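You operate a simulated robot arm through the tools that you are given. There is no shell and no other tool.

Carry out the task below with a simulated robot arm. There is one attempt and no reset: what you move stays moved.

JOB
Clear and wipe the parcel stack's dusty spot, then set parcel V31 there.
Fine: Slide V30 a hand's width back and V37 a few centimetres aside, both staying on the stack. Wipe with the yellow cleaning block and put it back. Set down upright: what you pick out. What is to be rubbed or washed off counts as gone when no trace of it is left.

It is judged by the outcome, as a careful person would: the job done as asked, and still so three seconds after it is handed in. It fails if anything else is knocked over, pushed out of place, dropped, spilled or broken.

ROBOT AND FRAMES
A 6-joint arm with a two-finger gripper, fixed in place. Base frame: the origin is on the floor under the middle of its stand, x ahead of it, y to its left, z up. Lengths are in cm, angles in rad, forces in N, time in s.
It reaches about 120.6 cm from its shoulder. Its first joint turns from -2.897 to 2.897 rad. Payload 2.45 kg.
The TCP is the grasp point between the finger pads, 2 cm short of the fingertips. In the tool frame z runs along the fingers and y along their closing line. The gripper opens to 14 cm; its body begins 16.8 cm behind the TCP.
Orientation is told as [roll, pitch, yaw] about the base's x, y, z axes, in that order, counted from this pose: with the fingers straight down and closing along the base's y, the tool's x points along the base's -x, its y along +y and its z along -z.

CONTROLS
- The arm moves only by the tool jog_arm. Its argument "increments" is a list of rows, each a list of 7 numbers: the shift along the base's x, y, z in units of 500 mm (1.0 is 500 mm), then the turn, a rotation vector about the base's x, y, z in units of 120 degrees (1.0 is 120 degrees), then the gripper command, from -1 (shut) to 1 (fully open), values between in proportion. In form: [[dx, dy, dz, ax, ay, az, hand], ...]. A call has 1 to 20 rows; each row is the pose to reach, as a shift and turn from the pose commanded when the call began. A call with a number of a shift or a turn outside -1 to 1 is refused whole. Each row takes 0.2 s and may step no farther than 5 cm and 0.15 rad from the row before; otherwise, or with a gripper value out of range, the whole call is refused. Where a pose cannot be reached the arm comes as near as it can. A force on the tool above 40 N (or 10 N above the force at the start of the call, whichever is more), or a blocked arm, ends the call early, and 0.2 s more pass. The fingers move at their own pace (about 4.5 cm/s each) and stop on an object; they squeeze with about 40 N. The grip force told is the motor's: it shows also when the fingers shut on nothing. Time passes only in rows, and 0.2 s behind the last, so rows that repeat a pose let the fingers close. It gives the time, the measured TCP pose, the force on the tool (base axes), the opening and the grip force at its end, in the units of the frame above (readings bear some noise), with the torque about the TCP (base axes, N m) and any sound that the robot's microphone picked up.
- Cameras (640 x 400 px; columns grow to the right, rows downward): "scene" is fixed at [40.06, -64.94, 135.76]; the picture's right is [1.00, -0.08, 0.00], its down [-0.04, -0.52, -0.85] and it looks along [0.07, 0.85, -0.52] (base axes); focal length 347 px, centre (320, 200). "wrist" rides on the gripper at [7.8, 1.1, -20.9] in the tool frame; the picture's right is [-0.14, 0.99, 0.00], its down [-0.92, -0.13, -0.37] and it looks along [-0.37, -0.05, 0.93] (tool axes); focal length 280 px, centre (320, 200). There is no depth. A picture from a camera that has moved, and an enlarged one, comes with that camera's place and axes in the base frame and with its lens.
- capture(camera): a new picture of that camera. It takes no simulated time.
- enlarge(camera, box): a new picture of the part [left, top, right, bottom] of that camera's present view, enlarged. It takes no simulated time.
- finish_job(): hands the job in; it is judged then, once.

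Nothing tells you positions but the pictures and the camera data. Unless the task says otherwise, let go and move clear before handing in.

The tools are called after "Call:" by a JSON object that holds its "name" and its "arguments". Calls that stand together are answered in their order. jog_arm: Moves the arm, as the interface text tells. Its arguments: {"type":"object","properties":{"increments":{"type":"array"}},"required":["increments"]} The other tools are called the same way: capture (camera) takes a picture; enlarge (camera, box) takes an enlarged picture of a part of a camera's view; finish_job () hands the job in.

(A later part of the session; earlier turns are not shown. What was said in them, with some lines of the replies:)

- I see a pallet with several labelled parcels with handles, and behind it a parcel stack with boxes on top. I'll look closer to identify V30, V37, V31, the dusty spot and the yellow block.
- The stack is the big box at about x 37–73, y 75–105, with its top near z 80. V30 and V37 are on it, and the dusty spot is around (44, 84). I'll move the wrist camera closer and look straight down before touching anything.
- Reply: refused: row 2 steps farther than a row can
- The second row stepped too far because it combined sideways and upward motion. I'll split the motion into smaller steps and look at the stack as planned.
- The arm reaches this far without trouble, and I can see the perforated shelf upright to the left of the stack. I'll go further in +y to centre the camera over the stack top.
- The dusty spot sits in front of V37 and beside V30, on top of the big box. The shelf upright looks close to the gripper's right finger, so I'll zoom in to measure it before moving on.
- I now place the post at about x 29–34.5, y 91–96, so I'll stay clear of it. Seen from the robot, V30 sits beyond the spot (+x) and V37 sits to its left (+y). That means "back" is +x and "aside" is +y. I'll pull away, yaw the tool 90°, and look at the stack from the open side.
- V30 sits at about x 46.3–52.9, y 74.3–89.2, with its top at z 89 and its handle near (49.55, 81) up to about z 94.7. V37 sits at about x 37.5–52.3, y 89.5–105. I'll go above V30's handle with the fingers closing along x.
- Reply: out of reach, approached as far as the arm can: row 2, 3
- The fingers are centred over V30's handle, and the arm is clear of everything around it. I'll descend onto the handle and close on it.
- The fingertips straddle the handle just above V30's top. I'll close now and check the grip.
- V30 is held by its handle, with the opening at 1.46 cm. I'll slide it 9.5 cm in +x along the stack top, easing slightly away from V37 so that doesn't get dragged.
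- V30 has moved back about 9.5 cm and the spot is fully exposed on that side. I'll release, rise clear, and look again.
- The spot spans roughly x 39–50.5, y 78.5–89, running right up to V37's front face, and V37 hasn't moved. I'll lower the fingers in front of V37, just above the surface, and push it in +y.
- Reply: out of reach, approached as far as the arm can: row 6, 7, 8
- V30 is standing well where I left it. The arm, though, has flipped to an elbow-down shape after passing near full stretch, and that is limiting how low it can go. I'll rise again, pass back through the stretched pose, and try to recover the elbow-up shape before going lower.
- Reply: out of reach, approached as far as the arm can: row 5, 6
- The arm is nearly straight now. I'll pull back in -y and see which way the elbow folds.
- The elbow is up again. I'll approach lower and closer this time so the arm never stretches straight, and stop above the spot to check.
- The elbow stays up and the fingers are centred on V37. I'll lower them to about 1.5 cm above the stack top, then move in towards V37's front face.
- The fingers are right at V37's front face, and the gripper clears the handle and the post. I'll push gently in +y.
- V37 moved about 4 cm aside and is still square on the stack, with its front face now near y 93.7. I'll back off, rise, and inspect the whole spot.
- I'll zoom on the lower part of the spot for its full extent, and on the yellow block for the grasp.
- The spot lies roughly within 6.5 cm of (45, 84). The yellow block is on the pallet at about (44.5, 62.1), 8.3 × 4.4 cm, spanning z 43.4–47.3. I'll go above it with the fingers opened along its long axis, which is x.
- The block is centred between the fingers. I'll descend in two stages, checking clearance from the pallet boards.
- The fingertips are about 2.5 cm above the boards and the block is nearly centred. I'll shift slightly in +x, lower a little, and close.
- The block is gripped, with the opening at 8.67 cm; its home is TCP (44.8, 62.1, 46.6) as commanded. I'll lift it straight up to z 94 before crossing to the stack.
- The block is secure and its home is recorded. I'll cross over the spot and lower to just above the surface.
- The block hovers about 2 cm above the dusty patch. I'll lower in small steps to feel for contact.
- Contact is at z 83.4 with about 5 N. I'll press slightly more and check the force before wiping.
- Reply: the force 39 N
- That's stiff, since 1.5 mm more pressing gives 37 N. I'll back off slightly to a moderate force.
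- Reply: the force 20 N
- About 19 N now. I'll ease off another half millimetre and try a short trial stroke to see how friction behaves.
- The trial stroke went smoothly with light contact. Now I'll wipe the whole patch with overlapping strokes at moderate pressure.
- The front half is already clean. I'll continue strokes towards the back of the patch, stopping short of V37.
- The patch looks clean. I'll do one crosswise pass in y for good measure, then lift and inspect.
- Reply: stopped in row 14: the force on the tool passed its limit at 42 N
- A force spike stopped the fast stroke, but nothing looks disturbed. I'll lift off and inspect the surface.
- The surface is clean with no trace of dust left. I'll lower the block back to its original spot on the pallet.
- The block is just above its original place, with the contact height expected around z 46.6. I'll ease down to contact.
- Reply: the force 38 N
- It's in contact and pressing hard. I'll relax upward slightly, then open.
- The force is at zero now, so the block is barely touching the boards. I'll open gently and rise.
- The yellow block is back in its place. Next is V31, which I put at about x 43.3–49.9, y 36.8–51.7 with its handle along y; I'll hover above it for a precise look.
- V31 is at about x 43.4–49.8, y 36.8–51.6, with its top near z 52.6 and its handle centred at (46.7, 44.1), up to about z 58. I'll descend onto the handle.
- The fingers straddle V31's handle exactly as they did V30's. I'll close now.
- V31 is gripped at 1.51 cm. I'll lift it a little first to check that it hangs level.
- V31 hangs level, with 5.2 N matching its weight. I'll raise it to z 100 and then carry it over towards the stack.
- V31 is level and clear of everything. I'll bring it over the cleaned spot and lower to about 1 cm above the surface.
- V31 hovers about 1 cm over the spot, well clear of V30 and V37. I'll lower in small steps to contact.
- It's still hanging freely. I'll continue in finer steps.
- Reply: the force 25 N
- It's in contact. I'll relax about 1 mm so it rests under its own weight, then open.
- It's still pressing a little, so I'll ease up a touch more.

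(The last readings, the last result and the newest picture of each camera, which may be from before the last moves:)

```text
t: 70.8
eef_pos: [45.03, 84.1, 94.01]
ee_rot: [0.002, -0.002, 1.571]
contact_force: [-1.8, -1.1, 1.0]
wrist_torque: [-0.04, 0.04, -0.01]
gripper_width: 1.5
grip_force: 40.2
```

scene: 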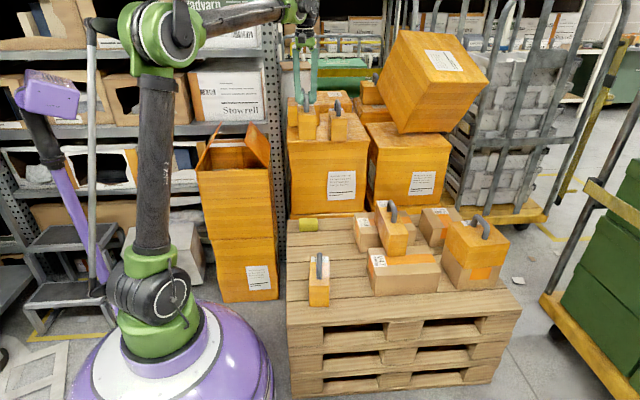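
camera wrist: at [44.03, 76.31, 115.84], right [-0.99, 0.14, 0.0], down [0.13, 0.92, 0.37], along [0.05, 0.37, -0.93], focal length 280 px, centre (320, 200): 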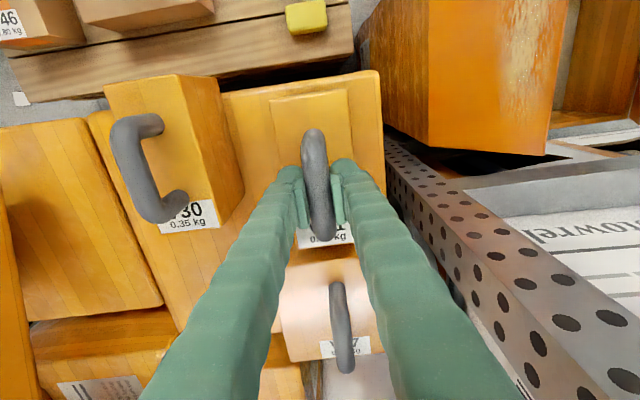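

V31 now rests on the stack with almost no force on the tool. I'll open the fingers and rise straight up.

Call:
{"name": "jog_arm", "arguments": {"increments": [[0, 0, 0, 0, 0, 0, -0.6], [0, 0, 0, 0, 0, 0, -0.3], [0, 0, 0, 0, 0, 0, -0.2], [0, 0, 0, 0, 0, 0, -0.2], [0, 0, 0.03, 0, 0, 0, -0.2], [0, 0, 0.07, 0, 0, 0, -0.2], [0, -0.04, 0.12, 0, 0, 0, -0.2], [0, -0.12, 0.14, 0, 0, 0, -0.2], [0, -0.2, 0.16, 0, 0, 0, -0.2], [0, -0.29, 0.16, 0, 0, 0, -0.2], [0, -0.38, 0.16, 0, 0, 0, -0.2], [0, -0.44, 0.16, 0, 0, 0, -0.2]]}}

Call:
{"name": "capture", "arguments": {"camera": "wrist"}}

Call:
{"name": "capture", "arguments": {"camera": "scene"}}

Call:
{"name": "enlarge", "arguments": {"camera": "scene", "box": [260, 60, 380, 160]}}

Call:
{"name": "enlarge", "arguments": {"camera": "wrist", "box": [230, 180, 400, 330]}}

```text
t: 73.4
eef_pos: [45.07, 62.05, 102.0]
ee_rot: [0.002, -0.002, 1.571]
contact_force: [0.2, 0.0, -1.0]
wrist_torque: [-0.05, 0.02, -0.01]
gripper_width: 5.63
grip_force: 0.0
```

```text
taken
camera wrist: at [44.11, 54.26, 122.94], right [-0.99, 0.14, 0.0], down [0.13, 0.92, 0.37], along [0.05, 0.37, -0.93], focal length 280 px, centre (320, 200)
```

wrist: 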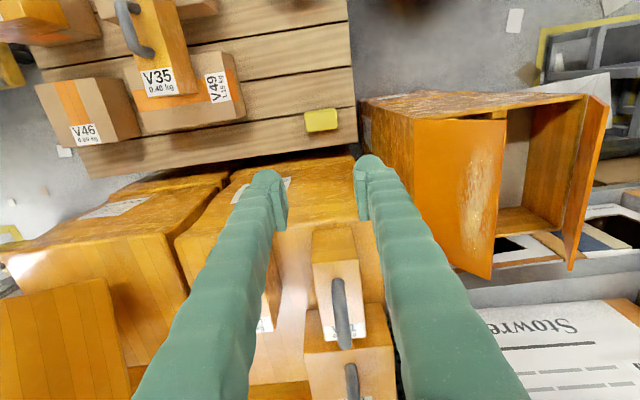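

```text
taken
```

scene: 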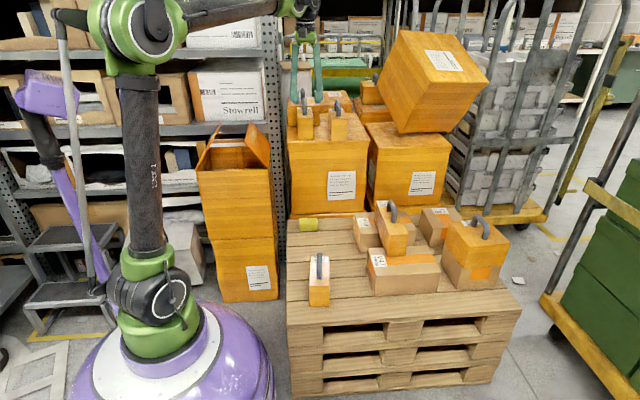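

```text
4.00 times, centred on (320, 110) of scene
camera zoom: at [40.06, -64.94, 135.76], right [1.0, -0.08, 0.0], down [-0.04, -0.52, -0.85], along [0.07, 0.85, -0.52], focal length 1386 px, centre (320, 560)
```

zoom: 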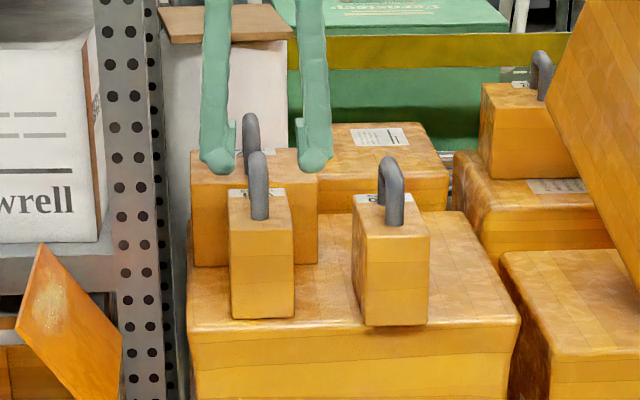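

```text
2.67 times, centred on (315, 255) of wrist
camera zoom: at [44.11, 54.26, 122.94], right [-0.99, 0.14, 0.0], down [0.13, 0.92, 0.37], along [0.05, 0.37, -0.93], focal length 748 px, centre (333, 53)
```

zoom: 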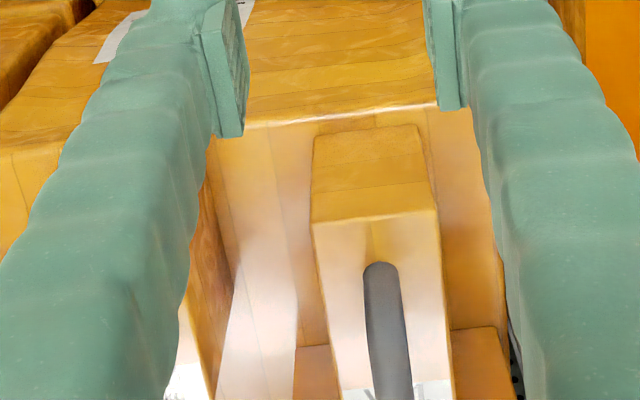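

V31 stands upright on the cleaned spot, and V30 and V37 are still standing on the stack. The block is back on the pallet and V33 hasn't moved. I'll retreat further and do a final check.

Call:
{"name": "jog_arm", "arguments": {"increments": [[0, -0.08, 0.02, 0, 0, 0, 0], [-0.04, -0.16, 0.04, 0, 0, 0, 0], [-0.08, -0.24, 0.06, 0, 0, 0, 0], [-0.12, -0.32, 0.08, 0, 0, 0, 0], [-0.16, -0.4, 0.08, 0, 0, 0, 0], [-0.16, -0.4, 0.08, 0, 0, 0, 0]]}}

Call:
{"name": "capture", "arguments": {"camera": "scene"}}

Call:
{"name": "enlarge", "arguments": {"camera": "scene", "box": [270, 80, 370, 150]}}

Call:
{"name": "capture", "arguments": {"camera": "wrist"}}

```text
t: 74.8
eef_pos: [36.97, 41.98, 106.06]
ee_rot: [0.001, -0.002, 1.571]
contact_force: [0.1, 0.2, 0.6]
wrist_torque: [-0.04, 0.02, 0.03]
gripper_width: 6.98
grip_force: 0.1
```

```text
taken
```

scene: 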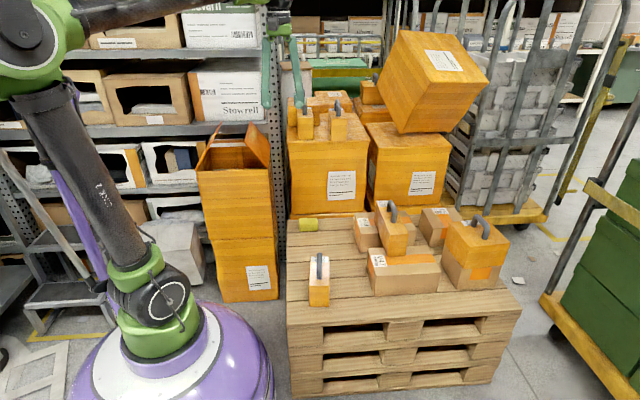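

```text
5.71 times, centred on (320, 115) of scene
camera zoom: at [40.06, -64.94, 135.76], right [1.0, -0.08, 0.0], down [-0.04, -0.52, -0.85], along [0.07, 0.85, -0.52], focal length 1981 px, centre (320, 686)
```

zoom: 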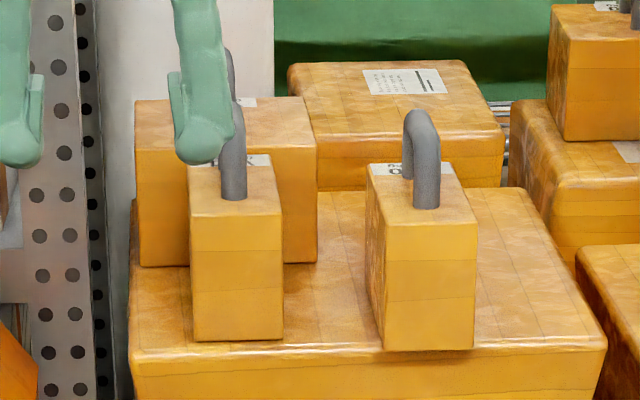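

```text
taken
camera wrist: at [36.03, 34.2, 126.97], right [-0.99, 0.14, 0.0], down [0.13, 0.92, 0.37], along [0.05, 0.37, -0.93], focal length 280 px, centre (320, 200)
```

wrist: 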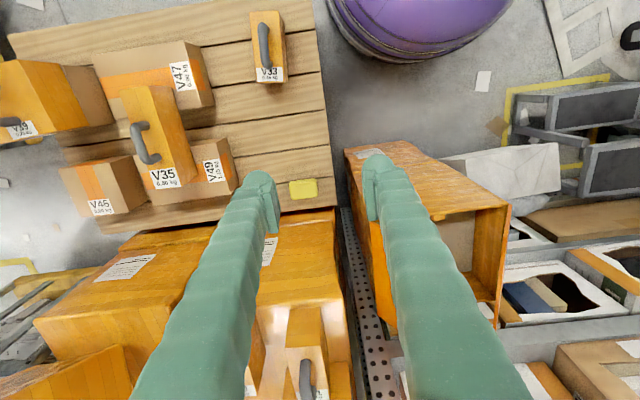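

The final check is good. V31 stands upright on the clean spot, with V30 and V37 moved clear and still on the stack. The yellow block is back in its place, nothing else has moved, and the arm is clear, so I'm handing in the job.

Call:
{"name": "finish_job", "arguments": {}}

```text
The job is handed in.
```

The job is done and handed in: V31 stands upright on the cleaned spot on the parcel stack, and the arm is clear. I haven't seen the judging result.

- **V30:** slid back about 9.5 cm and still standing on the stack. I took "back" as away from the robot.
- **V37:** pushed about 4 cm aside, to the robot's left and away from the spot. It is still square on the stack.
- **Dusty spot:** wiped with the yellow block until no trace showed in the pictures. One fast stroke hit the force limit and stopped the arm, but nothing looked disturbed afterwards.
- **Yellow block:** set back on the pallet where it was.

In the last pictures nothing else had been knocked or moved.
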